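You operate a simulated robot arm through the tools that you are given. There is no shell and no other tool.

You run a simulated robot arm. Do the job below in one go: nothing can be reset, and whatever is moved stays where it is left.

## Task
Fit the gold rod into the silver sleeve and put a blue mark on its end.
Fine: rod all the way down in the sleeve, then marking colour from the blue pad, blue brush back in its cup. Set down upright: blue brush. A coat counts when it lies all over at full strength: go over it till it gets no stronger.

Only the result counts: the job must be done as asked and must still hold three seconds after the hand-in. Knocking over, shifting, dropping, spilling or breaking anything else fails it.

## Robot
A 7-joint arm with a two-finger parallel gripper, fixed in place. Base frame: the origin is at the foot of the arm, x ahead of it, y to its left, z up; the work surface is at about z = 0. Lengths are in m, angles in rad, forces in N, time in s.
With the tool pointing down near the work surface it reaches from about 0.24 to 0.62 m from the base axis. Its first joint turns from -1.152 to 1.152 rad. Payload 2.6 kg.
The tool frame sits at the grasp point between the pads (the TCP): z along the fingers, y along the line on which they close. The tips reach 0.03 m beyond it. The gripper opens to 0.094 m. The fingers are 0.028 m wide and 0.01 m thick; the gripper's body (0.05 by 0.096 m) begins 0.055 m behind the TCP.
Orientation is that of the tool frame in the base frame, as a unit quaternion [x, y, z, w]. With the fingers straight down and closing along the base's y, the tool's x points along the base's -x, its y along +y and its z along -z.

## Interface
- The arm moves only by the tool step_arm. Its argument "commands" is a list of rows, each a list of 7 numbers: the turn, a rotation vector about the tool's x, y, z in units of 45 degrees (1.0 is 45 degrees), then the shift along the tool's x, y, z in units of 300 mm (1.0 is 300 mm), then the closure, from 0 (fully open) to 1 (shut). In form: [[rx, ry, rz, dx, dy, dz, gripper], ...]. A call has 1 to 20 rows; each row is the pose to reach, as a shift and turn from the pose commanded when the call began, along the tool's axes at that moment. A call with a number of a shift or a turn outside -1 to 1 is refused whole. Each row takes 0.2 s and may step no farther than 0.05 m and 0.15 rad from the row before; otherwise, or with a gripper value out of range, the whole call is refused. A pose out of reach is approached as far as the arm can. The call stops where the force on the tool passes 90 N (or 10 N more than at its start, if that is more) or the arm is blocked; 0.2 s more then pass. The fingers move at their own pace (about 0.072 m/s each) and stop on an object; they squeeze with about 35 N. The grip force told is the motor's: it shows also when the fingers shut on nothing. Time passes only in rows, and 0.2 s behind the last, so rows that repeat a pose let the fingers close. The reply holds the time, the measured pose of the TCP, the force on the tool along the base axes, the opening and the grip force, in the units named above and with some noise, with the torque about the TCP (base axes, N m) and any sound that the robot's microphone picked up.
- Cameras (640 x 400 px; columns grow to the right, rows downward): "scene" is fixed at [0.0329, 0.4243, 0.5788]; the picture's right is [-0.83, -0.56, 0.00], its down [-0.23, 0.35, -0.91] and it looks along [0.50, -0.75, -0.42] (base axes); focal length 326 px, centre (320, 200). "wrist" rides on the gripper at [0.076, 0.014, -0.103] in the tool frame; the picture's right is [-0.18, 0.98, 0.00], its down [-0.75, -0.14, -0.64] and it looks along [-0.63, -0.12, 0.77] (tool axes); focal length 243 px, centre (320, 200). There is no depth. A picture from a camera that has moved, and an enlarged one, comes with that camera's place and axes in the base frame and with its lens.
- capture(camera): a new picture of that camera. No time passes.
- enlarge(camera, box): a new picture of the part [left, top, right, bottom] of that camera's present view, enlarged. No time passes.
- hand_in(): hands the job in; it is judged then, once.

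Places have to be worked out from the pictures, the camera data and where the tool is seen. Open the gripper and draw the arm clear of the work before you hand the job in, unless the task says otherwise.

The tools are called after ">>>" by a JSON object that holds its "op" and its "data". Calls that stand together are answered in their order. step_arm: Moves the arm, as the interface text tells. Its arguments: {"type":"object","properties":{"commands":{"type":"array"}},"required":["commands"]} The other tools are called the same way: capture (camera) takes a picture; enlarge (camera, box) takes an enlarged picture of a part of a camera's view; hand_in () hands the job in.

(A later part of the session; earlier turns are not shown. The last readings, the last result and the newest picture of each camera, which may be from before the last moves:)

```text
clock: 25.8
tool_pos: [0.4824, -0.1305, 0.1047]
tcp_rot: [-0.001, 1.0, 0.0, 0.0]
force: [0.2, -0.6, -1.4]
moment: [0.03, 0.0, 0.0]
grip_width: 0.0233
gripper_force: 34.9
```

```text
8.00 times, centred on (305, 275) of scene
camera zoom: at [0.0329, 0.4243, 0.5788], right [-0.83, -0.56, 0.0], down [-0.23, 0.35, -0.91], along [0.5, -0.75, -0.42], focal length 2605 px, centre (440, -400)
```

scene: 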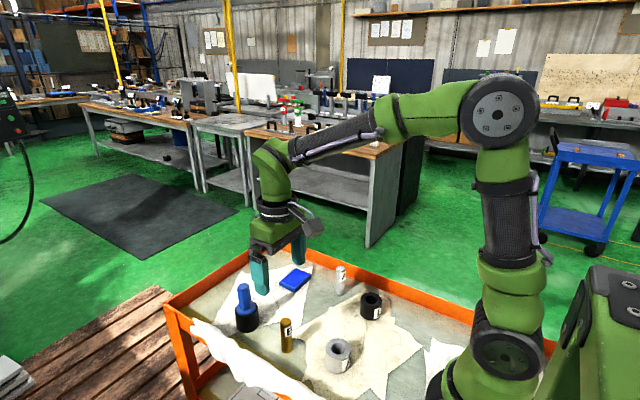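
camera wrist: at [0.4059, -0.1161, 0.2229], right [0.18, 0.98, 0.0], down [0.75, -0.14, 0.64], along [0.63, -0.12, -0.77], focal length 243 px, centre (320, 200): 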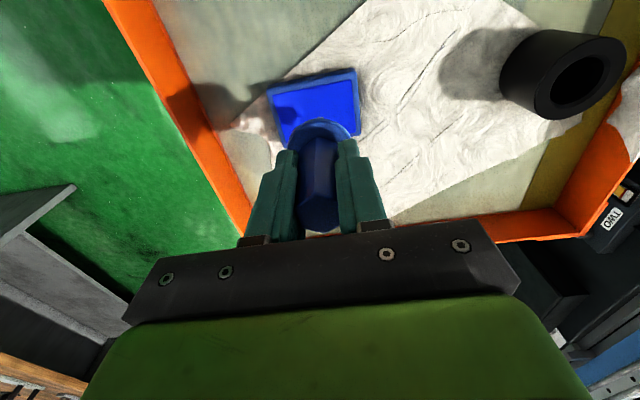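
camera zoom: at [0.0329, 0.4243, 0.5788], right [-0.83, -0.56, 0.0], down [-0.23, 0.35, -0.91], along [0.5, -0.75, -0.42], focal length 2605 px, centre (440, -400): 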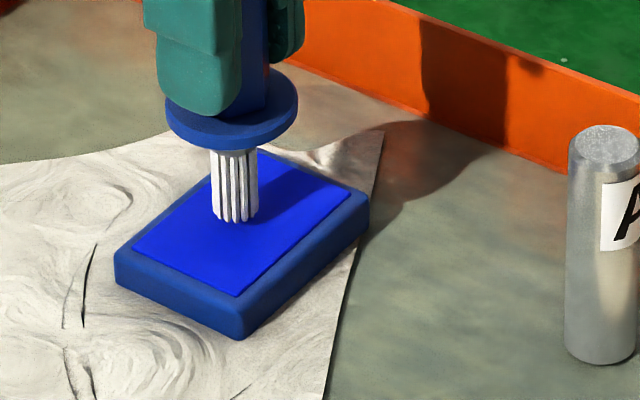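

Not touching yet. I'll continue down in 1.2 mm steps.

>>> {"op": "step_arm", "data": {"commands": [[0, 0, 0, 0, 0, 0.004, 1], [0, 0, 0, 0, 0, 0.008, 1], [0, 0, 0, 0, 0, 0.012, 1], [0, 0, 0, 0, 0, 0.012, 1]]}}

>>> {"op": "enlarge", "data": {"camera": "scene", "box": [280, 250, 330, 300]}}

```text
clock: 26.8
tool_pos: [0.4818, -0.1313, 0.1028]
tcp_rot: [0.0, 1.0, 0.0, 0.0]
force: [0.6, -0.5, -0.3]
moment: [0.01, -0.03, 0.02]
grip_width: 0.0234
gripper_force: 34.7
```

```text
8.00 times, centred on (305, 275) of scene
camera zoom: at [0.0329, 0.4243, 0.5788], right [-0.83, -0.56, 0.0], down [-0.23, 0.35, -0.91], along [0.5, -0.75, -0.42], focal length 2605 px, centre (440, -400)
```

zoom: 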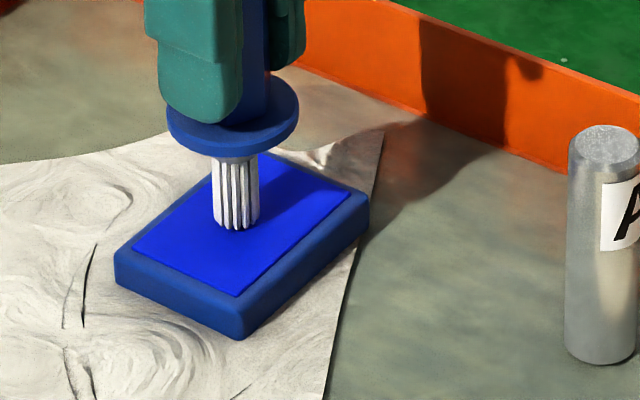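

The tip is very near the surface and still shows no force. I'll go a few mm further in 1 mm steps.

>>> {"op": "step_arm", "data": {"commands": [[0, 0, 0, 0, 0, 0.004, 1], [0, 0, 0, 0, 0, 0.008, 1], [0, 0, 0, 0, 0, 0.008, 1]]}}

>>> {"op": "enlarge", "data": {"camera": "scene", "box": [280, 250, 330, 300]}}

```text
clock: 27.6
tool_pos: [0.4823, -0.1308, 0.0992]
tcp_rot: [0.0, 1.0, 0.0, 0.0]
force: [-0.3, 0.8, 0.7]
moment: [0.03, 0.03, -0.03]
grip_width: 0.0234
gripper_force: 35.1
```

```text
8.00 times, centred on (305, 275) of scene
camera zoom: at [0.0329, 0.4243, 0.5788], right [-0.83, -0.56, 0.0], down [-0.23, 0.35, -0.91], along [0.5, -0.75, -0.42], focal length 2605 px, centre (440, -400)
```

zoom: 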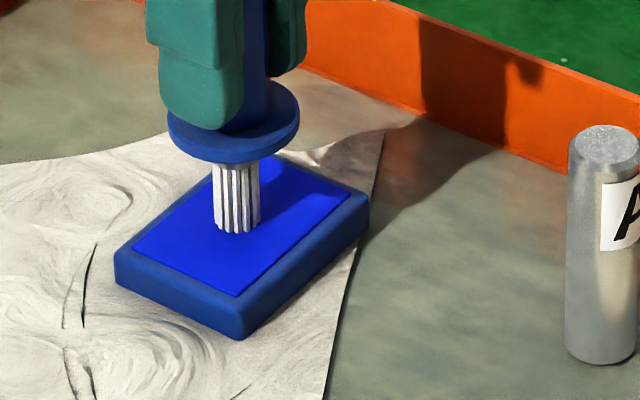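

The tip now appears to touch, moving less than the flange did. I'll go about 1 mm deeper, dwell, then lift to see whether colour was taken.

>>> {"op": "step_arm", "data": {"commands": [[0, 0, 0, 0, 0, 0.004, 1], [0, 0, 0, 0, 0, 0.004, 1], [0, 0, 0, 0, 0, 0.004, 1], [0, 0, 0, 0, 0, -0.03, 1], [0, 0, 0, 0, 0, -0.1, 1], [0, 0, 0, 0, 0, -0.1, 1]]}}

>>> {"op": "enlarge", "data": {"camera": "scene", "box": [280, 240, 330, 290]}}

```text
clock: 29.0
tool_pos: [0.4828, -0.1318, 0.1291]
tcp_rot: [0.0, 1.0, 0.0, -0.001]
force: [-0.7, 0.0, -0.4]
moment: [-0.01, 0.0, 0.01]
grip_width: 0.0234
gripper_force: 34.8
```

```text
8.00 times, centred on (305, 265) of scene
camera zoom: at [0.0329, 0.4243, 0.5788], right [-0.83, -0.56, 0.0], down [-0.23, 0.35, -0.91], along [0.5, -0.75, -0.42], focal length 2605 px, centre (440, -320)
```

zoom: 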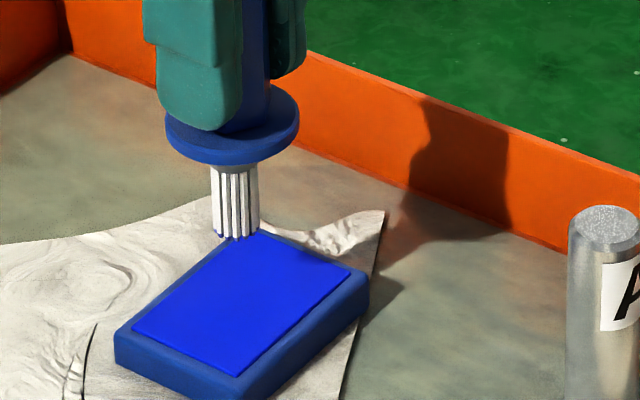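

The tips show blue. I'll zoom in to judge how well loaded the brush is.

>>> {"op": "enlarge", "data": {"camera": "scene", "box": [302, 256, 318, 274]}}

```text
16.00 times, centred on (310, 265) of scene
camera zoom: at [0.0329, 0.4243, 0.5788], right [-0.83, -0.56, 0.0], down [-0.23, 0.35, -0.91], along [0.5, -0.75, -0.42], focal length 5210 px, centre (480, -840)
```

zoom: 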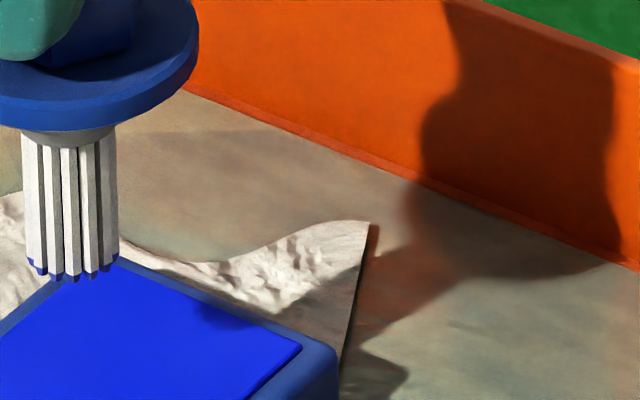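

The bristle ends are coated for about 1–2 mm. I'll dab twice more slightly deeper, vertically, for a full load.

>>> {"op": "step_arm", "data": {"commands": [[0, 0, 0, 0, 0, 0.06, 1], [0, 0, 0, 0, 0, 0.1, 1], [0, 0, 0, 0, 0, 0.107, 1], [0, 0, 0, 0, 0, 0.11, 1], [0, 0, 0, 0, 0, 0.11, 1], [0, 0, 0, 0, 0, 0.08, 1], [0, 0, 0, 0.01, 0.02, 0.08, 1], [0, 0, 0, 0.01, 0.02, 0.105, 1], [0, 0, 0, 0.01, 0.02, 0.11, 1], [0, 0, 0, 0.01, 0.02, 0.11, 1]]}}

>>> {"op": "enlarge", "data": {"camera": "scene", "box": [285, 250, 325, 290]}}

```text
clock: 31.2
tool_pos: [0.4802, -0.124, 0.0995]
tcp_rot: [0.0, 1.0, 0.0, 0.002]
force: [-6.1, 2.9, 26.6]
moment: [0.26, 0.57, -0.04]
grip_width: 0.0234
gripper_force: 34.5
```

```text
10.00 times, centred on (305, 270) of scene
camera zoom: at [0.0328, 0.4244, 0.5788], right [-0.83, -0.56, 0.0], down [-0.23, 0.35, -0.91], along [0.5, -0.75, -0.42], focal length 3256 px, centre (470, -500)
```

zoom: 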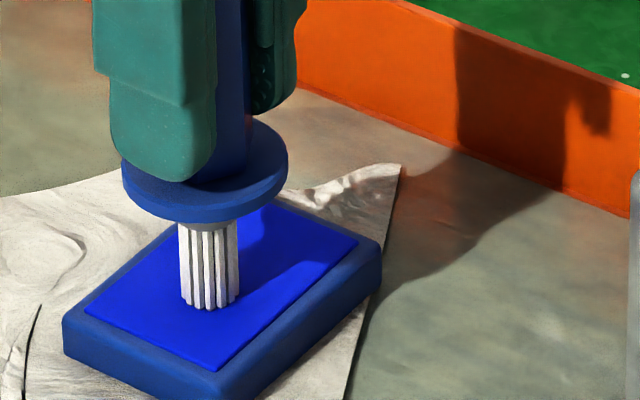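

A firm press (27 N) shows the surface is at TCP z of about 0.0985–0.099. I'll lift now and check the brush, the grip and the pad.

>>> {"op": "step_arm", "data": {"commands": [[0, 0, 0, 0, 0, -0.01, 1], [0, 0, 0, 0, 0, -0.04, 1], [0, 0, 0, 0, 0, -0.12, 1], [0, 0, 0, 0, 0, -0.2, 1], [0, 0, 0, 0, 0, -0.25, 1], [0, 0, 0, 0, 0, -0.25, 1]]}}

>>> {"op": "enlarge", "data": {"camera": "scene", "box": [285, 220, 325, 260]}}

>>> {"op": "enlarge", "data": {"camera": "scene", "box": [250, 240, 350, 310]}}

>>> {"op": "capture", "data": {"camera": "wrist"}}

```text
clock: 32.6
tool_pos: [0.4793, -0.1253, 0.1717]
tcp_rot: [0.0, 1.0, 0.0, 0.0]
force: [0.4, 0.7, -1.5]
moment: [-0.02, -0.03, 0.01]
grip_width: 0.0234
gripper_force: 34.8
```

```text
10.00 times, centred on (305, 240) of scene
camera zoom: at [0.0329, 0.4243, 0.5788], right [-0.83, -0.56, 0.0], down [-0.23, 0.35, -0.91], along [0.5, -0.75, -0.42], focal length 3256 px, centre (470, -200)
```

zoom: 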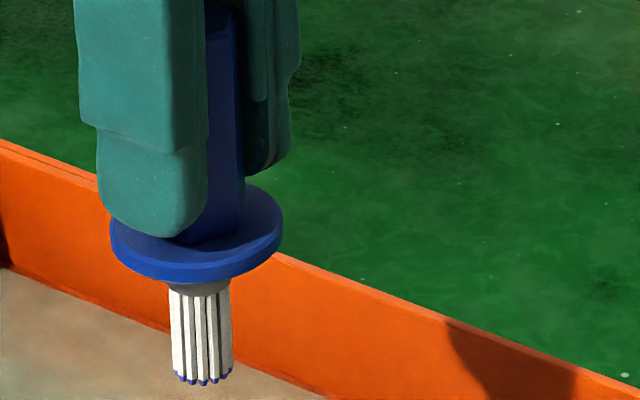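

```text
5.71 times, centred on (300, 275) of scene
camera zoom: at [0.0329, 0.4243, 0.5788], right [-0.83, -0.56, 0.0], down [-0.23, 0.35, -0.91], along [0.5, -0.75, -0.42], focal length 1861 px, centre (434, -229)
```

zoom: 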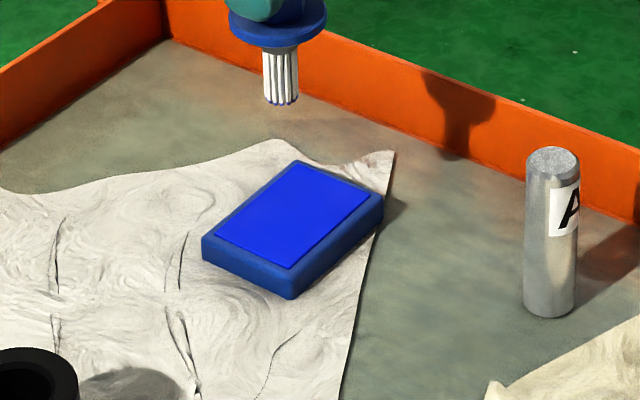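

```text
taken
camera wrist: at [0.4024, -0.111, 0.2745], right [0.18, 0.98, 0.0], down [0.75, -0.14, 0.64], along [0.63, -0.12, -0.77], focal length 243 px, centre (320, 200)
```

wrist: 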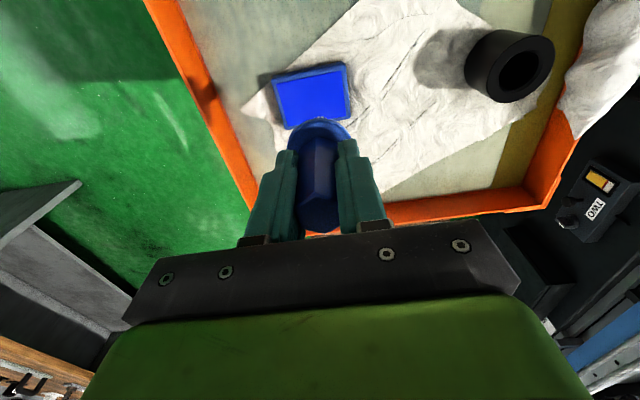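

The brush tips are blue, the pad hasn't moved and the grip is unchanged. I'll carry the brush to above the rod end at a safe height.

>>> {"op": "step_arm", "data": {"commands": [[0, 0, 0, 0, 0, -0.1, 1], [0, 0, 0, 0.1, 0.065, -0.1, 1], [0, 0, 0, 0.2, 0.13, -0.1, 1], [0, 0, 0, 0.3, 0.196, -0.1, 1], [0, 0, 0, 0.4, 0.262, -0.1, 1], [0, 0, 0, 0.5, 0.327, -0.1, 1], [0, 0, 0, 0.6, 0.393, -0.1, 1], [0, 0, 0, 0.68, 0.445, -0.1, 1], [0, 0, 0, 0.75, 0.4907, -0.1, 1], [0, 0, 0, 0.75, 0.4907, -0.1, 1]]}}

>>> {"op": "capture", "data": {"camera": "wrist"}}

>>> {"op": "enlarge", "data": {"camera": "scene", "box": [310, 290, 400, 380]}}

```text
clock: 34.8
tool_pos: [0.2547, 0.0233, 0.2036]
tcp_rot: [0.0, 1.0, 0.0, 0.0]
force: [0.4, -0.6, -1.2]
moment: [-0.03, 0.01, 0.01]
grip_width: 0.0234
gripper_force: 34.9
```

```text
taken
camera wrist: at [0.1771, 0.0364, 0.3047], right [0.18, 0.98, 0.0], down [0.75, -0.14, 0.64], along [0.63, -0.12, -0.77], focal length 243 px, centre (320, 200)
```

wrist: 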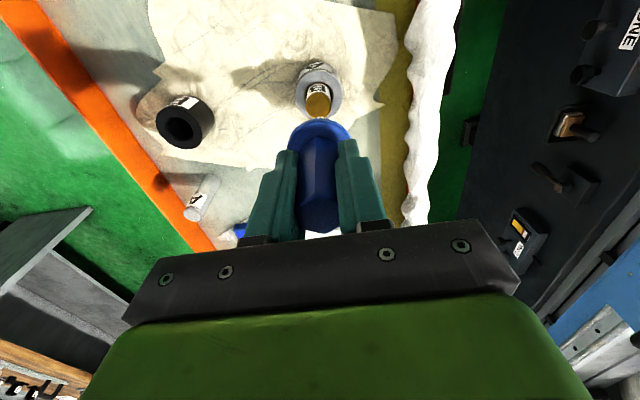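

```text
4.44 times, centred on (355, 335) of scene
camera zoom: at [0.0329, 0.4243, 0.5788], right [-0.83, -0.56, 0.0], down [-0.23, 0.35, -0.91], along [0.5, -0.75, -0.42], focal length 1447 px, centre (164, -400)
```

zoom: 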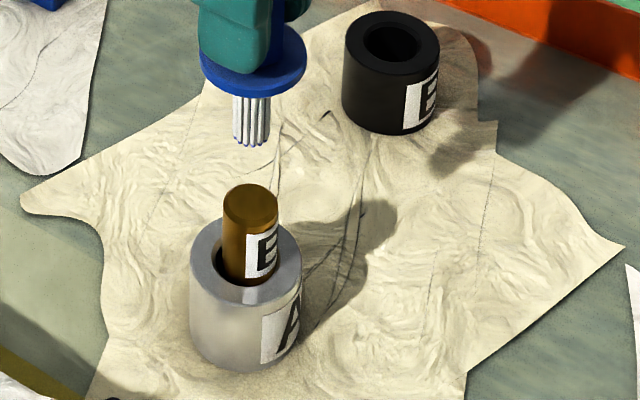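

>>> {"op": "enlarge", "data": {"camera": "wrist", "box": [280, 50, 360, 130]}}

>>> {"op": "enlarge", "data": {"camera": "scene", "box": [350, 305, 390, 345]}}

```text
5.00 times, centred on (320, 90) of wrist
camera zoom: at [0.1771, 0.0364, 0.3047], right [0.18, 0.98, 0.0], down [0.75, -0.14, 0.64], along [0.63, -0.12, -0.77], focal length 1213 px, centre (320, 750)
```

zoom: 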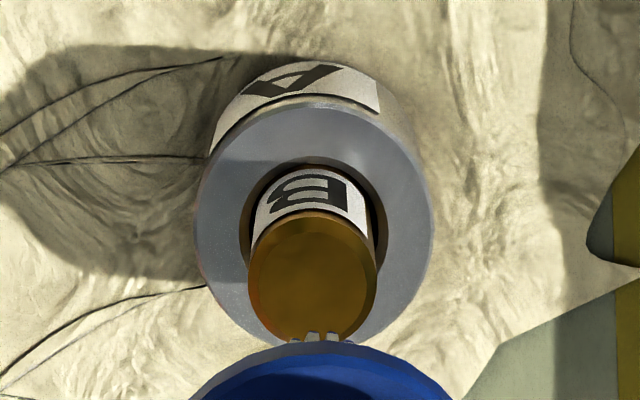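

```text
10.00 times, centred on (370, 325) of scene
camera zoom: at [0.0329, 0.4243, 0.5788], right [-0.83, -0.56, 0.0], down [-0.23, 0.35, -0.91], along [0.5, -0.75, -0.42], focal length 3256 px, centre (-180, -1050)
```

zoom: 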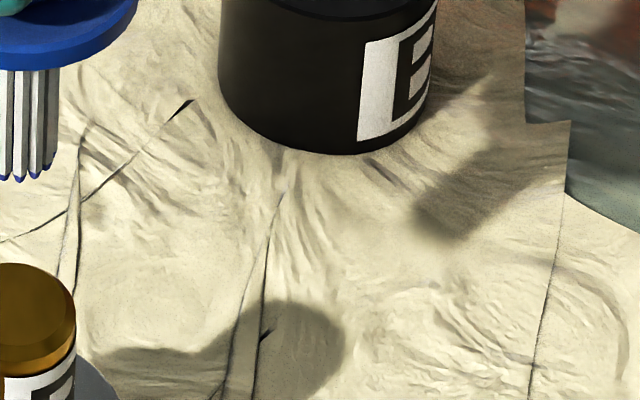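

The brush looks roughly above the rod, with a couple of mm of disagreement between views. I'll apply half the correction and drop to about 1 cm above the end, where the comparison is more precise.

>>> {"op": "step_arm", "data": {"commands": [[0, 0, 0, 0.0067, -0.0027, 0.04, 1], [0, 0, 0, 0.0067, -0.0027, 0.075, 1], [0, 0, 0, 0.0067, -0.0027, 0.09, 1], [0, 0, 0, 0.0067, -0.0027, 0.09, 1]]}}

>>> {"op": "enlarge", "data": {"camera": "wrist", "box": [280, 50, 360, 130]}}

>>> {"op": "enlarge", "data": {"camera": "scene", "box": [335, 305, 385, 355]}}

```text
clock: 35.8
tool_pos: [0.2519, 0.021, 0.1749]
tcp_rot: [-0.001, 1.0, 0.0, 0.001]
force: [0.4, -0.6, 0.1]
moment: [0.01, -0.03, 0.01]
grip_width: 0.0234
gripper_force: 35.1
```

```text
5.00 times, centred on (320, 90) of wrist
camera zoom: at [0.1758, 0.0347, 0.2773], right [0.18, 0.98, 0.0], down [0.75, -0.14, 0.64], along [0.63, -0.12, -0.77], focal length 1213 px, centre (320, 750)
```

zoom: 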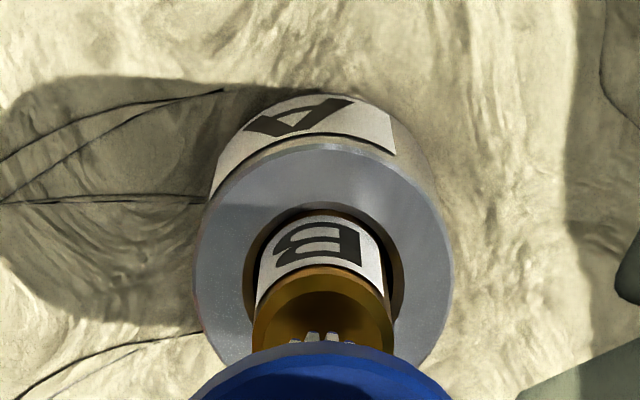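

```text
8.00 times, centred on (360, 330) of scene
camera zoom: at [0.0329, 0.4243, 0.5788], right [-0.83, -0.56, 0.0], down [-0.23, 0.35, -0.91], along [0.5, -0.75, -0.42], focal length 2605 px, centre (0, -840)
```

zoom: 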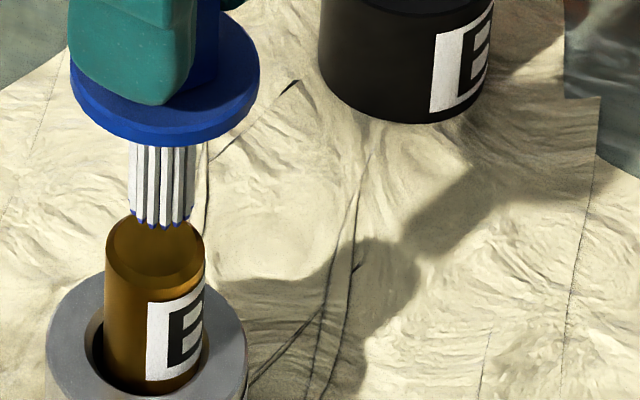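

Lateral alignment is within ~1–2 mm. I'll lower further, near contact, where both views become unambiguous.

>>> {"op": "step_arm", "data": {"commands": [[0, 0, 0, 0, 0, 0.012, 1], [0, 0, 0, 0, 0, 0.022, 1], [0, 0, 0, 0, 0, 0.028, 1], [0, 0, 0, 0, 0, 0.028, 1]]}}

>>> {"op": "enlarge", "data": {"camera": "wrist", "box": [280, 50, 360, 130]}}

>>> {"op": "enlarge", "data": {"camera": "scene", "box": [335, 305, 385, 355]}}

```text
clock: 36.8
tool_pos: [0.252, 0.0217, 0.1665]
tcp_rot: [0.0, 1.0, 0.0, 0.0]
force: [-0.5, 0.1, -1.3]
moment: [0.03, 0.03, 0.0]
grip_width: 0.0232
gripper_force: 35.1
```

```text
5.00 times, centred on (320, 90) of wrist
camera zoom: at [0.1752, 0.0348, 0.2683], right [0.18, 0.98, 0.0], down [0.75, -0.14, 0.64], along [0.63, -0.12, -0.77], focal length 1213 px, centre (320, 750)
```

zoom: 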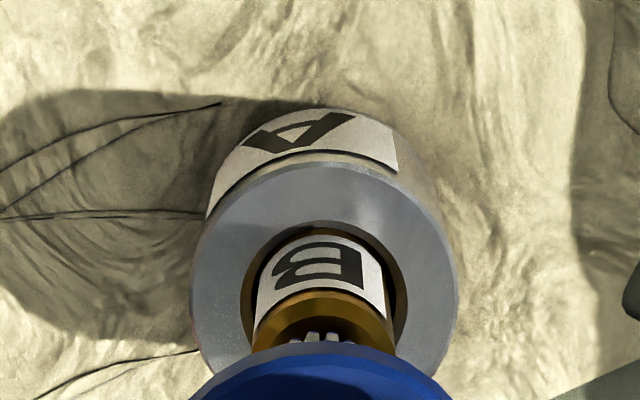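

```text
8.00 times, centred on (360, 330) of scene
camera zoom: at [0.0329, 0.4243, 0.5788], right [-0.83, -0.56, 0.0], down [-0.23, 0.35, -0.91], along [0.5, -0.75, -0.42], focal length 2605 px, centre (0, -840)
```

zoom: 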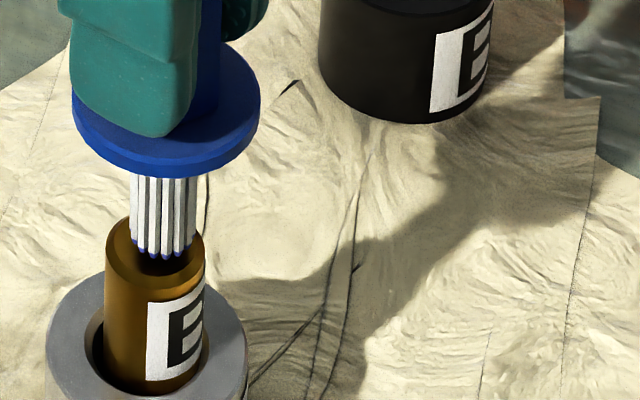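

Close to contact now. I'll lower in 1 mm steps and look again.

>>> {"op": "step_arm", "data": {"commands": [[0, 0, 0, 0, 0, 0.0035, 1], [0, 0, 0, 0, 0, 0.007, 1], [0, 0, 0, 0, 0, 0.0105, 1], [0, 0, 0, 0, 0, 0.0105, 1]]}}

>>> {"op": "enlarge", "data": {"camera": "wrist", "box": [290, 90, 350, 130]}}

>>> {"op": "enlarge", "data": {"camera": "scene", "box": [335, 315, 375, 350]}}

```text
clock: 37.8
tool_pos: [0.2526, 0.0212, 0.1627]
tcp_rot: [0.0, 1.0, 0.0, 0.0]
force: [0.0, 0.5, -0.6]
moment: [0.05, 0.03, 0.0]
grip_width: 0.0235
gripper_force: 34.7
```

```text
10.00 times, centred on (320, 110) of wrist
camera zoom: at [0.1753, 0.0345, 0.2651], right [0.18, 0.98, 0.0], down [0.75, -0.14, 0.64], along [0.63, -0.12, -0.77], focal length 2426 px, centre (320, 1100)
```

zoom: 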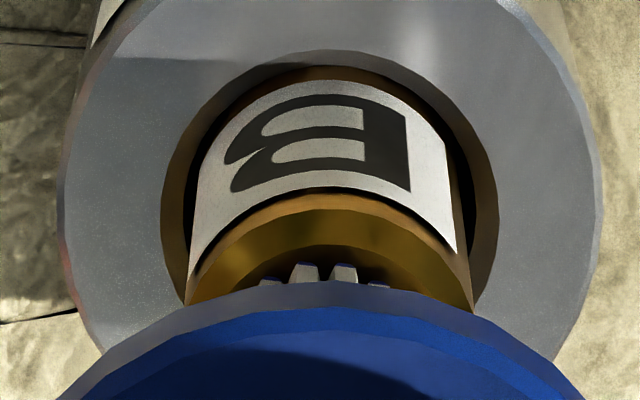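

```text
11.43 times, centred on (355, 332) of scene
camera zoom: at [0.0329, 0.4243, 0.5788], right [-0.83, -0.56, 0.0], down [-0.23, 0.35, -0.91], along [0.5, -0.75, -0.42], focal length 3721 px, centre (-80, -1314)
```

zoom: 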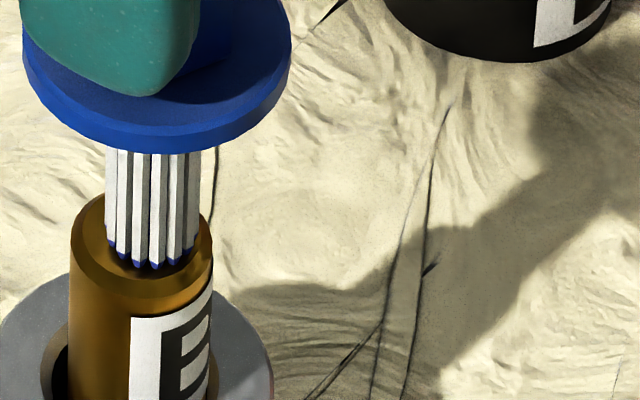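

The tip still seems slightly above the surface. I'll lower a further 3 mm in small steps.

>>> {"op": "step_arm", "data": {"commands": [[0, 0, 0, 0, 0, 0.0035, 1], [0, 0, 0, 0, 0, 0.007, 1], [0, 0, 0, 0, 0, 0.007, 1]]}}

>>> {"op": "enlarge", "data": {"camera": "scene", "box": [335, 315, 375, 350]}}

>>> {"op": "enlarge", "data": {"camera": "wrist", "box": [290, 90, 350, 130]}}

```text
clock: 38.6
tool_pos: [0.2528, 0.0201, 0.1613]
tcp_rot: [-0.001, 1.0, 0.0, 0.004]
force: [-2.1, -1.0, 31.8]
moment: [-0.03, 0.13, 0.0]
grip_width: 0.0236
gripper_force: 34.6
```

```text
11.43 times, centred on (355, 332) of scene
camera zoom: at [0.0328, 0.4243, 0.5789], right [-0.83, -0.56, 0.0], down [-0.23, 0.35, -0.91], along [0.5, -0.75, -0.42], focal length 3721 px, centre (-80, -1314)
```

zoom: 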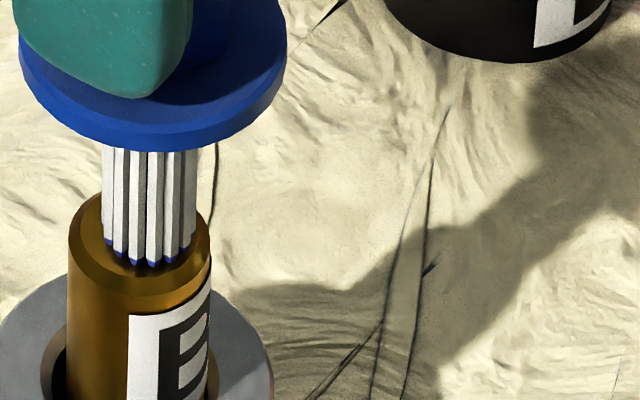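

```text
10.00 times, centred on (320, 110) of wrist
camera zoom: at [0.176, 0.0343, 0.2635], right [0.18, 0.98, 0.0], down [0.75, -0.14, 0.65], along [0.63, -0.12, -0.76], focal length 2426 px, centre (320, 1100)
```

zoom: 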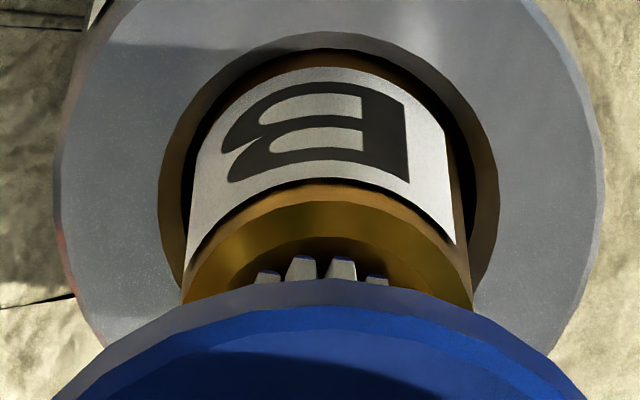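

Contact at TCP z of about 0.1625, so the tip is rigid with no compression. I'll lift and look at the stamp it left, since the pattern shows the true offset between brush and rod.

>>> {"op": "step_arm", "data": {"commands": [[0, 0, 0, 0, 0, -0.02, 1], [0, 0, 0, 0, 0, -0.07, 1], [0, 0, 0, 0, 0, -0.14, 1], [0, 0, 0, 0, 0, -0.14, 1]]}}

>>> {"op": "enlarge", "data": {"camera": "scene", "box": [335, 315, 375, 350]}}

>>> {"op": "enlarge", "data": {"camera": "wrist", "box": [290, 80, 350, 130]}}

```text
clock: 39.6
tool_pos: [0.2521, 0.0211, 0.2009]
tcp_rot: [0.0, 1.0, 0.0, -0.001]
force: [-0.6, -0.3, -0.4]
moment: [0.0, 0.03, -0.01]
grip_width: 0.0234
gripper_force: 35.1
```

```text
11.43 times, centred on (355, 332) of scene
camera zoom: at [0.0329, 0.4243, 0.5788], right [-0.83, -0.56, 0.0], down [-0.23, 0.35, -0.91], along [0.5, -0.75, -0.42], focal length 3721 px, centre (-80, -1314)
```

zoom: 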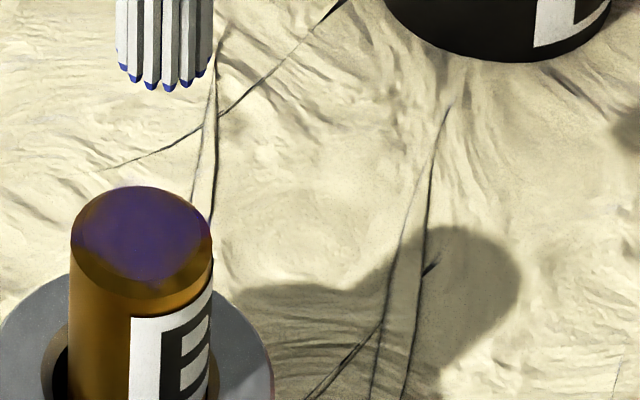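

```text
8.00 times, centred on (320, 105) of wrist
camera zoom: at [0.1752, 0.0346, 0.3043], right [0.18, 0.98, 0.0], down [0.75, -0.14, 0.64], along [0.63, -0.12, -0.77], focal length 1941 px, centre (320, 960)
```

zoom: 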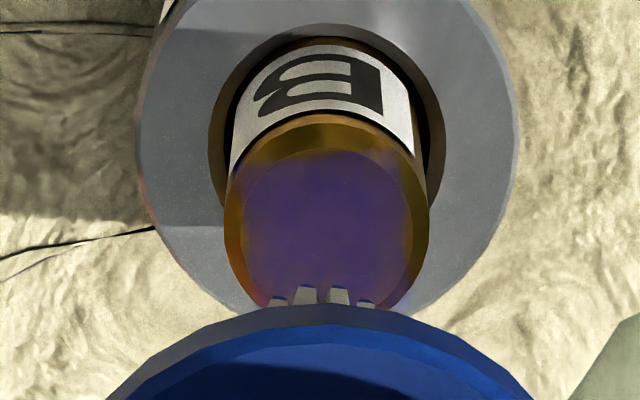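

Good stamp: the colour covers nearly the whole end but at partial strength, with a thin uncovered edge toward the scene camera. I'll re-centre by about 1 mm and dab around a 3 mm circle with moderate pressure.

>>> {"op": "step_arm", "data": {"commands": [[0, 0, 0, -0.0083, 0.0033, 0.06, 1], [0, 0, 0, -0.0083, 0.0033, 0.122, 1], [0, 0, 0, -0.0083, 0.0033, 0.1375, 1], [0, 0, 0, -0.0083, 0.0033, 0.1375, 1], [0, 0, 0, -0.0033, 0.012, 0.125, 1], [0, 0, 0, -0.0033, 0.012, 0.1375, 1], [0, 0, 0, -0.0033, 0.012, 0.1375, 1], [0, 0, 0, 0.0067, 0.012, 0.125, 1], [0, 0, 0, 0.0067, 0.012, 0.1375, 1], [0, 0, 0, 0.0067, 0.012, 0.1375, 1], [0, 0, 0, 0.0117, 0.0033, 0.125, 1], [0, 0, 0, 0.0117, 0.0033, 0.1375, 1], [0, 0, 0, 0.0117, 0.0033, 0.1375, 1], [0, 0, 0, 0.0067, -0.0053, 0.125, 1], [0, 0, 0, 0.0067, -0.0053, 0.1375, 1], [0, 0, 0, 0.0067, -0.0053, 0.1375, 1], [0, 0, 0, -0.0033, -0.0053, 0.125, 1], [0, 0, 0, -0.0033, -0.0053, 0.1375, 1], [0, 0, 0, -0.0033, -0.0053, 0.1375, 1], [0, 0, 0, 0, 0, 0.05, 1]]}}

>>> {"op": "enlarge", "data": {"camera": "scene", "box": [335, 315, 375, 350]}}

>>> {"op": "enlarge", "data": {"camera": "wrist", "box": [290, 80, 350, 130]}}

```text
clock: 43.8
tool_pos: [0.2515, 0.0215, 0.1879]
tcp_rot: [0.0, 1.0, 0.0, -0.001]
force: [1.0, 0.3, -1.1]
moment: [-0.04, -0.01, 0.0]
grip_width: 0.0235
gripper_force: 34.9
```

```text
11.43 times, centred on (355, 332) of scene
camera zoom: at [0.033, 0.4243, 0.5788], right [-0.83, -0.56, 0.0], down [-0.23, 0.35, -0.91], along [0.5, -0.75, -0.42], focal length 3721 px, centre (-80, -1314)
```

zoom: 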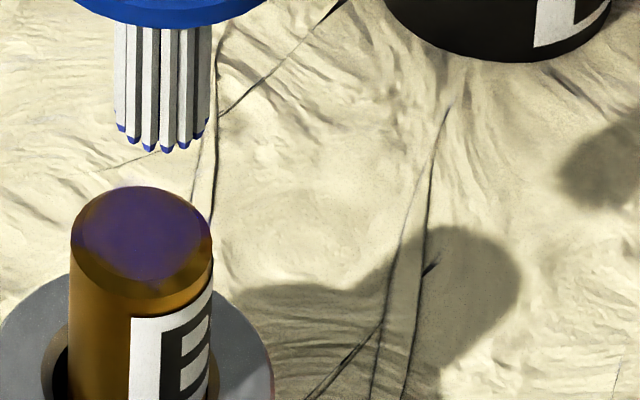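

```text
8.00 times, centred on (320, 105) of wrist
camera zoom: at [0.175, 0.0347, 0.2911], right [0.18, 0.98, 0.0], down [0.75, -0.14, 0.64], along [0.63, -0.12, -0.77], focal length 1941 px, centre (320, 960)
```

zoom: 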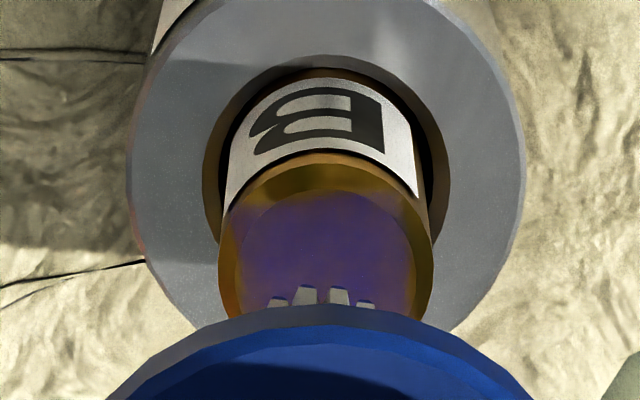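

The coat looks hardly stronger. I'll check whether that press depth actually touches by ending the call in a press with a small sweep.

>>> {"op": "step_arm", "data": {"commands": [[0, 0, 0, 0.0017, 0.0033, 0.05, 1], [0, 0, 0, 0.0017, 0.0033, 0.08, 1], [0, 0, 0, 0.0017, 0.0033, 0.088, 1], [0, 0, 0, 0.0017, 0.0033, 0.088, 1], [0, 0, 0, 0.0067, 0.0033, 0.088, 1], [0, 0, 0, 0.0017, 0.01, 0.088, 1], [0, 0, 0, -0.0053, 0.0033, 0.088, 1], [0, 0, 0, 0.0017, -0.0033, 0.088, 1], [0, 0, 0, 0.0017, 0.0033, 0.088, 1]]}}

>>> {"op": "enlarge", "data": {"camera": "scene", "box": [335, 315, 375, 350]}}

```text
clock: 45.8
tool_pos: [0.2518, 0.0226, 0.1621]
tcp_rot: [0.0, 1.0, 0.0, 0.0]
force: [-0.6, 0.9, 12.0]
moment: [0.09, -0.01, -0.02]
grip_width: 0.0233
gripper_force: 35.7
```

```text
11.43 times, centred on (355, 332) of scene
camera zoom: at [0.0329, 0.4243, 0.5789], right [-0.83, -0.56, 0.0], down [-0.23, 0.35, -0.91], along [0.5, -0.75, -0.42], focal length 3721 px, centre (-80, -1314)
```

zoom: 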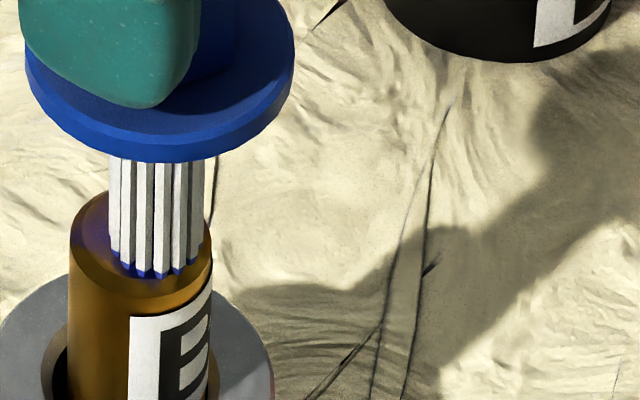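

Contact is good (12 N, almost no side force). I'll lift and compare the coat.

>>> {"op": "step_arm", "data": {"commands": [[0, 0, 0, 0, 0, -0.03, 1], [0, 0, 0, 0, 0, -0.1, 1], [0, 0, 0, 0, 0, -0.16, 1], [0, 0, 0, 0, 0, -0.16, 1]]}}

>>> {"op": "enlarge", "data": {"camera": "scene", "box": [335, 315, 375, 350]}}

>>> {"op": "enlarge", "data": {"camera": "wrist", "box": [290, 80, 350, 130]}}

```text
clock: 46.8
tool_pos: [0.2516, 0.021, 0.209]
tcp_rot: [0.001, 1.0, 0.0, 0.0]
force: [0.5, 0.0, -1.7]
moment: [-0.02, 0.01, -0.02]
grip_width: 0.0233
gripper_force: 35.2
```

```text
11.43 times, centred on (355, 332) of scene
camera zoom: at [0.0329, 0.4243, 0.5788], right [-0.83, -0.56, 0.0], down [-0.23, 0.35, -0.91], along [0.5, -0.75, -0.42], focal length 3721 px, centre (-80, -1314)
```

zoom: 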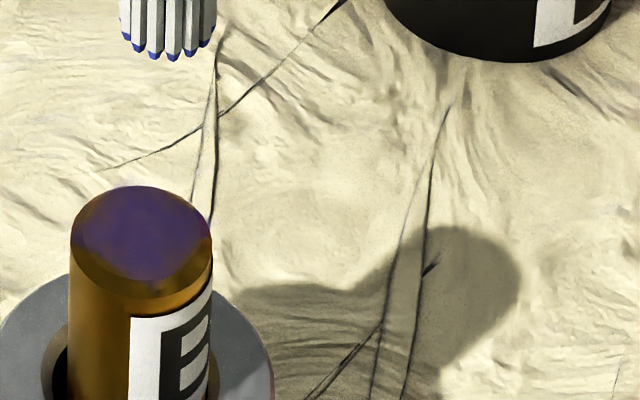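

```text
8.00 times, centred on (320, 105) of wrist
camera zoom: at [0.1743, 0.035, 0.3116], right [0.18, 0.98, 0.0], down [0.75, -0.14, 0.64], along [0.63, -0.12, -0.77], focal length 1941 px, centre (320, 960)
```

zoom: 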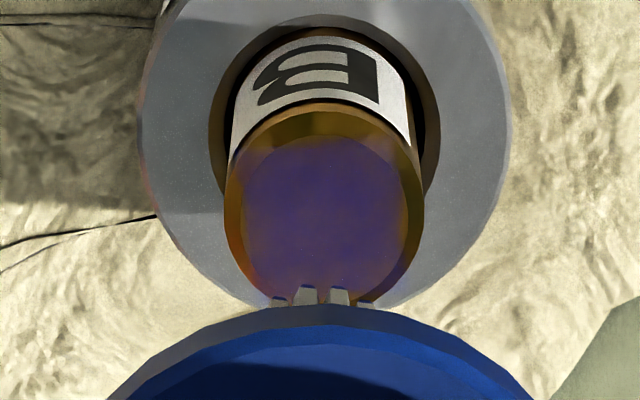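

The coverage is wider but no stronger, so the brush probably needs reloading. I'll go back to the pad and dab twice with light pressure.

>>> {"op": "step_arm", "data": {"commands": [[0, 0, 0, -0.1083, -0.0702, 0, 1], [0, 0, 0, -0.2167, -0.1404, 0, 1], [0, 0, 0, -0.325, -0.2106, 0, 1], [0, 0, 0, -0.4333, -0.2808, 0, 1], [0, 0, 0, -0.5417, -0.351, 0, 1], [0, 0, 0, -0.65, -0.4211, 0, 1], [0, 0, 0, -0.7583, -0.4913, 0, 1], [0, 0, 0, -0.7583, -0.4913, 0.15, 1], [0, 0, 0, -0.7583, -0.4913, 0.3, 1], [0, 0, 0, -0.7583, -0.4913, 0.355, 1], [0, 0, 0, -0.7583, -0.4913, 0.3717, 1], [0, 0, 0, -0.7583, -0.4913, 0.3717, 1], [0, 0, 0, -0.7583, -0.4913, 0.3717, 1], [0, 0, 0, -0.7583, -0.538, 0.35, 1], [0, 0, 0, -0.7583, -0.538, 0.3717, 1], [0, 0, 0, -0.7583, -0.538, 0.3717, 1], [0, 0, 0, -0.7583, -0.538, 0.3717, 1]]}}

>>> {"op": "enlarge", "data": {"camera": "scene", "box": [280, 245, 330, 295]}}

```text
clock: 50.4
tool_pos: [0.4789, -0.1389, 0.099]
tcp_rot: [0.0, 1.0, 0.0, 0.0]
force: [-0.4, 0.5, 0.2]
moment: [0.0, -0.02, 0.01]
grip_width: 0.0234
gripper_force: 34.9
```

```text
8.00 times, centred on (305, 270) of scene
camera zoom: at [0.0329, 0.4243, 0.5788], right [-0.83, -0.56, 0.0], down [-0.23, 0.35, -0.91], along [0.5, -0.75, -0.42], focal length 2605 px, centre (440, -360)
```

zoom: 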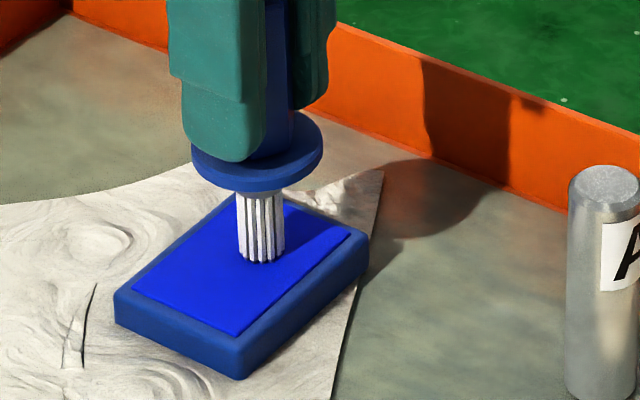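

Force is near zero here, so I'll press about 1 mm more to be sure of the load.

>>> {"op": "step_arm", "data": {"commands": [[0, 0, 0, 0, 0, 0.002, 1], [0, 0, 0, 0, 0, 0.0035, 1], [0, 0, 0, 0, 0, 0.0035, 1], [0, 0, 0, 0, 0, 0.0035, 1]]}}

```text
clock: 51.4
tool_pos: [0.4799, -0.1398, 0.0971]
tcp_rot: [0.0, 1.0, 0.0, 0.001]
force: [-1.6, -0.4, 6.5]
moment: [-0.01, 0.09, -0.01]
grip_width: 0.0235
gripper_force: 35.3
```

Contact at 6.5 N. I'll dab once more beside it, then carry the brush back to just above the rod end.

>>> {"op": "step_arm", "data": {"commands": [[0, 0, 0, 0, 0.04, -0.015, 1], [0, 0, 0, 0, 0.04, 0, 1], [0, 0, 0, 0, 0.04, 0, 1], [0, 0, 0, 0, 0.04, -0.1, 1], [0, 0, 0, 0, 0.04, -0.23, 1], [0, 0, 0, 0, 0.04, -0.35, 1], [0, 0, 0, 0.1, 0.106, -0.36, 1], [0, 0, 0, 0.2, 0.172, -0.36, 1], [0, 0, 0, 0.3, 0.238, -0.36, 1], [0, 0, 0, 0.4, 0.304, -0.36, 1], [0, 0, 0, 0.5, 0.37, -0.36, 1], [0, 0, 0, 0.6, 0.435, -0.36, 1], [0, 0, 0, 0.7, 0.5, -0.36, 1], [0, 0, 0, 0.7583, 0.538, -0.36, 1], [0, 0, 0, 0.7583, 0.538, -0.3, 1], [0, 0, 0, 0.7583, 0.538, -0.245, 1], [0, 0, 0, 0.7583, 0.538, -0.245, 1]]}}

>>> {"op": "enlarge", "data": {"camera": "scene", "box": [335, 310, 375, 350]}}

```text
clock: 55.0
tool_pos: [0.251, 0.021, 0.1701]
tcp_rot: [0.0, 1.0, 0.0, 0.0]
force: [-0.2, -0.4, -1.0]
moment: [-0.02, 0.01, -0.01]
grip_width: 0.0236
gripper_force: 34.8
```

```text
10.00 times, centred on (355, 330) of scene
camera zoom: at [0.0329, 0.4243, 0.5788], right [-0.83, -0.56, 0.0], down [-0.23, 0.35, -0.91], along [0.5, -0.75, -0.42], focal length 3256 px, centre (-30, -1100)
```

zoom: 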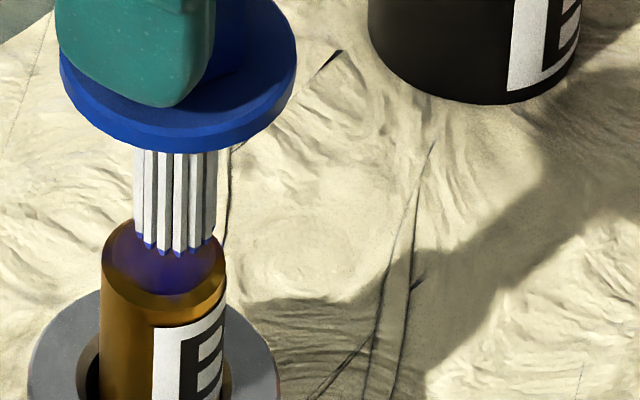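

Tip is above the end. I'll lower to about 10 N and sweep a circle 3–4 mm in radius, finishing at centre, then lift and look.

>>> {"op": "step_arm", "data": {"commands": [[0, 0, 0, 0, 0, 0.02, 1], [0, 0, 0, 0, 0, 0.03, 1], [0, 0, 0, 0, 0, 0.03, 1], [0, 0, 0, 0.0117, 0, 0.03, 1], [0, 0, 0, 0.0083, 0.0083, 0.03, 1], [0, 0, 0, 0, 0.0117, 0.03, 1], [0, 0, 0, -0.0083, 0.0083, 0.03, 1], [0, 0, 0, -0.0117, 0, 0.03, 1], [0, 0, 0, -0.0083, -0.0083, 0.03, 1], [0, 0, 0, 0, -0.0117, 0.03, 1], [0, 0, 0, 0.0083, -0.0083, 0.03, 1], [0, 0, 0, 0.0117, 0, 0.03, 1], [0, 0, 0, 0, 0, 0.03, 1], [0, 0, 0, 0, 0, 0, 1], [0, 0, 0, 0, 0, -0.07, 1], [0, 0, 0, 0, 0, -0.13, 1], [0, 0, 0, 0, 0, -0.13, 1]]}}

>>> {"op": "enlarge", "data": {"camera": "scene", "box": [335, 315, 375, 350]}}

>>> {"op": "enlarge", "data": {"camera": "wrist", "box": [290, 80, 350, 130]}}

```text
clock: 58.6
tool_pos: [0.2506, 0.0218, 0.2101]
tcp_rot: [0.001, 1.0, 0.001, -0.001]
force: [0.1, 0.3, 0.5]
moment: [0.02, -0.03, 0.05]
grip_width: 0.0233
gripper_force: 34.8
```

```text
11.43 times, centred on (355, 332) of scene
camera zoom: at [0.0329, 0.4243, 0.5788], right [-0.83, -0.56, 0.0], down [-0.23, 0.35, -0.91], along [0.5, -0.75, -0.42], focal length 3721 px, centre (-80, -1314)
```

zoom: 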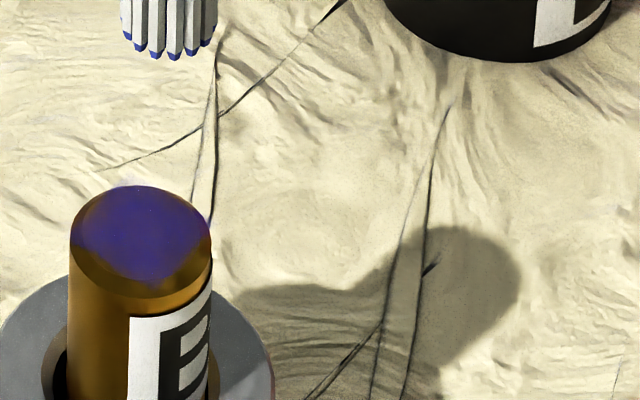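

```text
8.00 times, centred on (320, 105) of wrist
camera zoom: at [0.1738, 0.0355, 0.3119], right [0.18, 0.98, 0.0], down [0.75, -0.14, 0.64], along [0.63, -0.12, -0.77], focal length 1941 px, centre (320, 960)
```

zoom: 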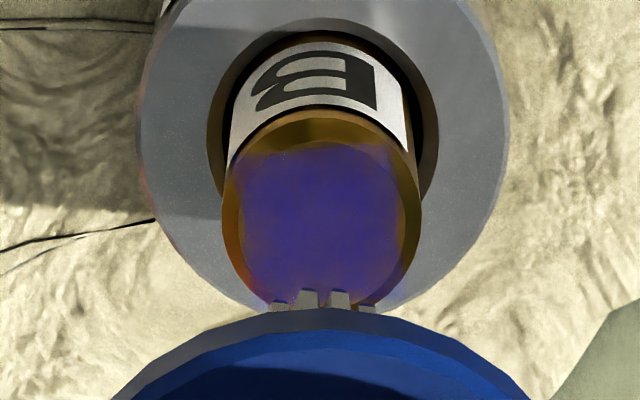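

The coat is clearly stronger after the reload. The remaining weak strip is on the +y/-x edge, so I'll reload and shift the next sweep about 1 mm that way.

>>> {"op": "step_arm", "data": {"commands": [[0, 0, 0, -0.1083, -0.0702, 0, 1], [0, 0, 0, -0.2167, -0.1404, 0, 1], [0, 0, 0, -0.325, -0.2106, 0, 1], [0, 0, 0, -0.4333, -0.2808, 0, 1], [0, 0, 0, -0.5417, -0.351, 0, 1], [0, 0, 0, -0.65, -0.4211, 0, 1], [0, 0, 0, -0.7583, -0.4913, 0, 1], [0, 0, 0, -0.7583, -0.4913, 0.15, 1], [0, 0, 0, -0.7583, -0.4913, 0.3, 1], [0, 0, 0, -0.7583, -0.4913, 0.355, 1], [0, 0, 0, -0.7583, -0.4913, 0.3755, 1], [0, 0, 0, -0.7583, -0.4913, 0.3755, 1], [0, 0, 0, -0.7583, -0.4913, 0.3755, 1], [0, 0, 0, -0.7583, -0.538, 0.355, 1], [0, 0, 0, -0.7583, -0.538, 0.3755, 1], [0, 0, 0, -0.7583, -0.538, 0.3755, 1], [0, 0, 0, -0.7583, -0.538, 0.3755, 1]]}}

```text
clock: 62.2
tool_pos: [0.4791, -0.1403, 0.0968]
tcp_rot: [0.0, 1.0, 0.0, 0.002]
force: [-2.1, 0.3, 6.6]
moment: [0.03, 0.11, 0.0]
grip_width: 0.0234
gripper_force: 35.0
```

Loaded at 6.6 N. I'll return above the rod end with the shifted centre and touch down.

>>> {"op": "step_arm", "data": {"commands": [[0, 0, 0, 0, 0, -0.1, 1], [0, 0, 0, 0, 0, -0.23, 1], [0, 0, 0, 0, 0, -0.36, 1], [0, 0, 0, 0.1, 0.071, -0.36, 1], [0, 0, 0, 0.2, 0.1425, -0.36, 1], [0, 0, 0, 0.3, 0.2137, -0.36, 1], [0, 0, 0, 0.4, 0.2849, -0.36, 1], [0, 0, 0, 0.5, 0.3561, -0.36, 1], [0, 0, 0, 0.6, 0.4273, -0.36, 1], [0, 0, 0, 0.7, 0.4986, -0.36, 1], [0, 0, 0, 0.76, 0.5413, -0.36, 1], [0, 0, 0, 0.76, 0.5413, -0.3, 1], [0, 0, 0, 0.76, 0.5413, -0.245, 1], [0, 0, 0, 0.76, 0.5413, -0.225, 1], [0, 0, 0, 0.76, 0.5413, -0.2155, 1], [0, 0, 0, 0.76, 0.5413, -0.2155, 1]]}}

```text
clock: 65.6
tool_pos: [0.2505, 0.0243, 0.162]
tcp_rot: [0.0, 1.0, 0.0, 0.0]
force: [-0.9, -0.6, 1.4]
moment: [0.0, 0.06, 0.04]
grip_width: 0.0232
gripper_force: 34.5
```

Light contact (1.4 N). I'll press 0.6 mm more and sweep a 4.5 mm circle, then an inner loop, and lift to inspect.

>>> {"op": "step_arm", "data": {"commands": [[0, 0, 0, 0, 0, 0.002, 1], [0, 0, 0, 0.0075, 0, 0.002, 1], [0, 0, 0, 0.015, 0, 0.002, 1], [0, 0, 0, 0.0106, 0.0106, 0.002, 1], [0, 0, 0, 0, 0.015, 0.002, 1], [0, 0, 0, -0.0106, 0.0106, 0.002, 1], [0, 0, 0, -0.015, 0, 0.002, 1], [0, 0, 0, -0.0106, -0.0106, 0.002, 1], [0, 0, 0, 0, -0.015, 0.002, 1], [0, 0, 0, 0.0106, -0.0106, 0.002, 1], [0, 0, 0, 0.015, 0, 0.002, 1], [0, 0, 0, 0.006, 0.006, 0.002, 1], [0, 0, 0, -0.006, 0.006, 0.002, 1], [0, 0, 0, -0.006, -0.006, 0.002, 1], [0, 0, 0, 0.006, -0.006, 0.002, 1], [0, 0, 0, 0, 0, 0.002, 1], [0, 0, 0, 0, 0, -0.03, 1], [0, 0, 0, 0, 0, -0.1, 1], [0, 0, 0, 0, 0, -0.16, 1], [0, 0, 0, 0, 0, -0.16, 1]]}}

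>>> {"op": "enlarge", "data": {"camera": "scene", "box": [335, 315, 375, 350]}}

>>> {"op": "enlarge", "data": {"camera": "wrist", "box": [290, 80, 350, 130]}}

```text
clock: 69.8
tool_pos: [0.2506, 0.0231, 0.2105]
tcp_rot: [-0.001, 1.0, 0.0, -0.001]
force: [0.1, -0.2, -0.9]
moment: [-0.01, 0.01, 0.0]
grip_width: 0.0235
gripper_force: 34.6
```

```text
11.43 times, centred on (355, 332) of scene
camera zoom: at [0.0329, 0.4243, 0.5788], right [-0.83, -0.56, 0.0], down [-0.23, 0.35, -0.91], along [0.5, -0.75, -0.42], focal length 3721 px, centre (-80, -1314)
```

zoom: 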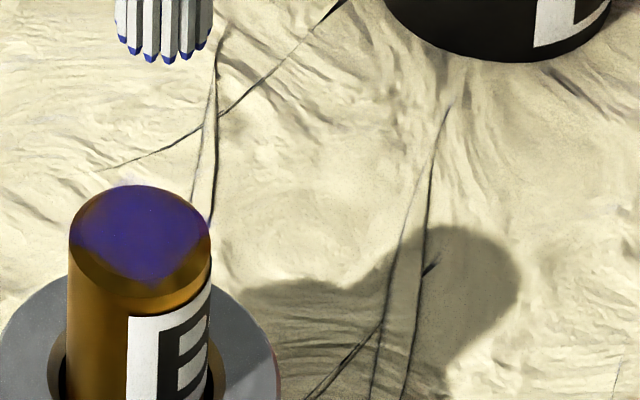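

```text
8.00 times, centred on (320, 105) of wrist
camera zoom: at [0.1736, 0.0371, 0.312], right [0.18, 0.98, 0.0], down [0.75, -0.14, 0.64], along [0.63, -0.12, -0.77], focal length 1941 px, centre (320, 960)
```

zoom: 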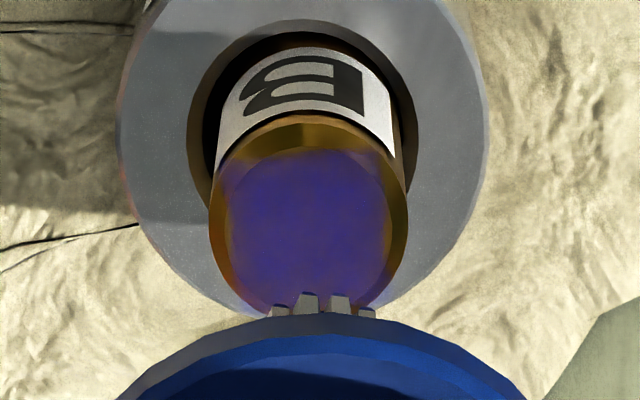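

The coat is stronger, but corners near the camera-side edge seem thin. I'll zoom closer to separate flat face from chamfer.

>>> {"op": "enlarge", "data": {"camera": "scene", "box": [340, 328, 358, 346]}}

>>> {"op": "enlarge", "data": {"camera": "wrist", "box": [300, 90, 345, 122]}}

>>> {"op": "enlarge", "data": {"camera": "scene", "box": [310, 290, 410, 390]}}

```text
16.00 times, centred on (349, 337) of scene
camera zoom: at [0.0329, 0.4243, 0.5788], right [-0.83, -0.56, 0.0], down [-0.23, 0.35, -0.91], along [0.5, -0.75, -0.42], focal length 5210 px, centre (-144, -1992)
```

zoom: 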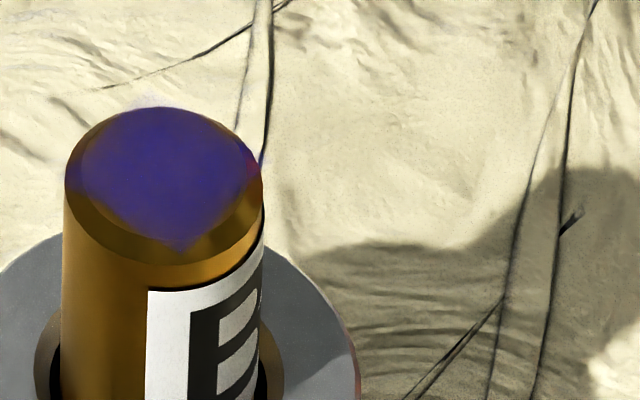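

```text
12.50 times, centred on (322, 106) of wrist
camera zoom: at [0.1736, 0.0371, 0.312], right [0.18, 0.98, 0.0], down [0.75, -0.14, 0.64], along [0.63, -0.12, -0.77], focal length 3033 px, centre (289, 1375)
```

zoom: 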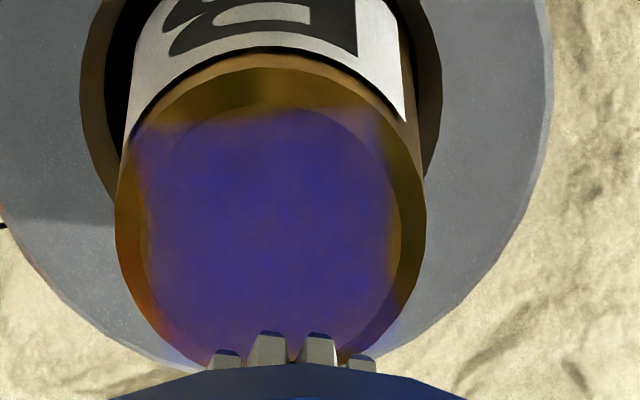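

```text
4.00 times, centred on (360, 340) of scene
camera zoom: at [0.0329, 0.4243, 0.5788], right [-0.83, -0.56, 0.0], down [-0.23, 0.35, -0.91], along [0.5, -0.75, -0.42], focal length 1302 px, centre (160, -360)
```

zoom: 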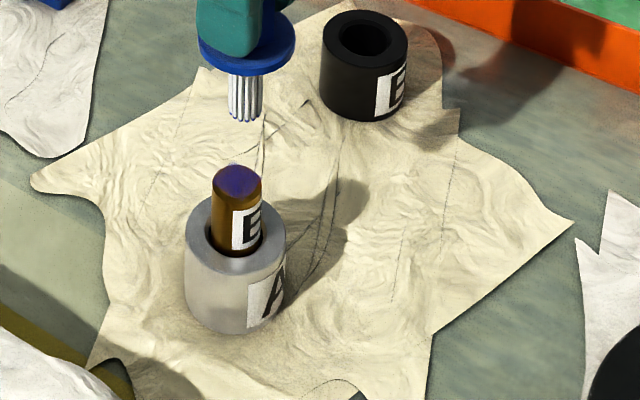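

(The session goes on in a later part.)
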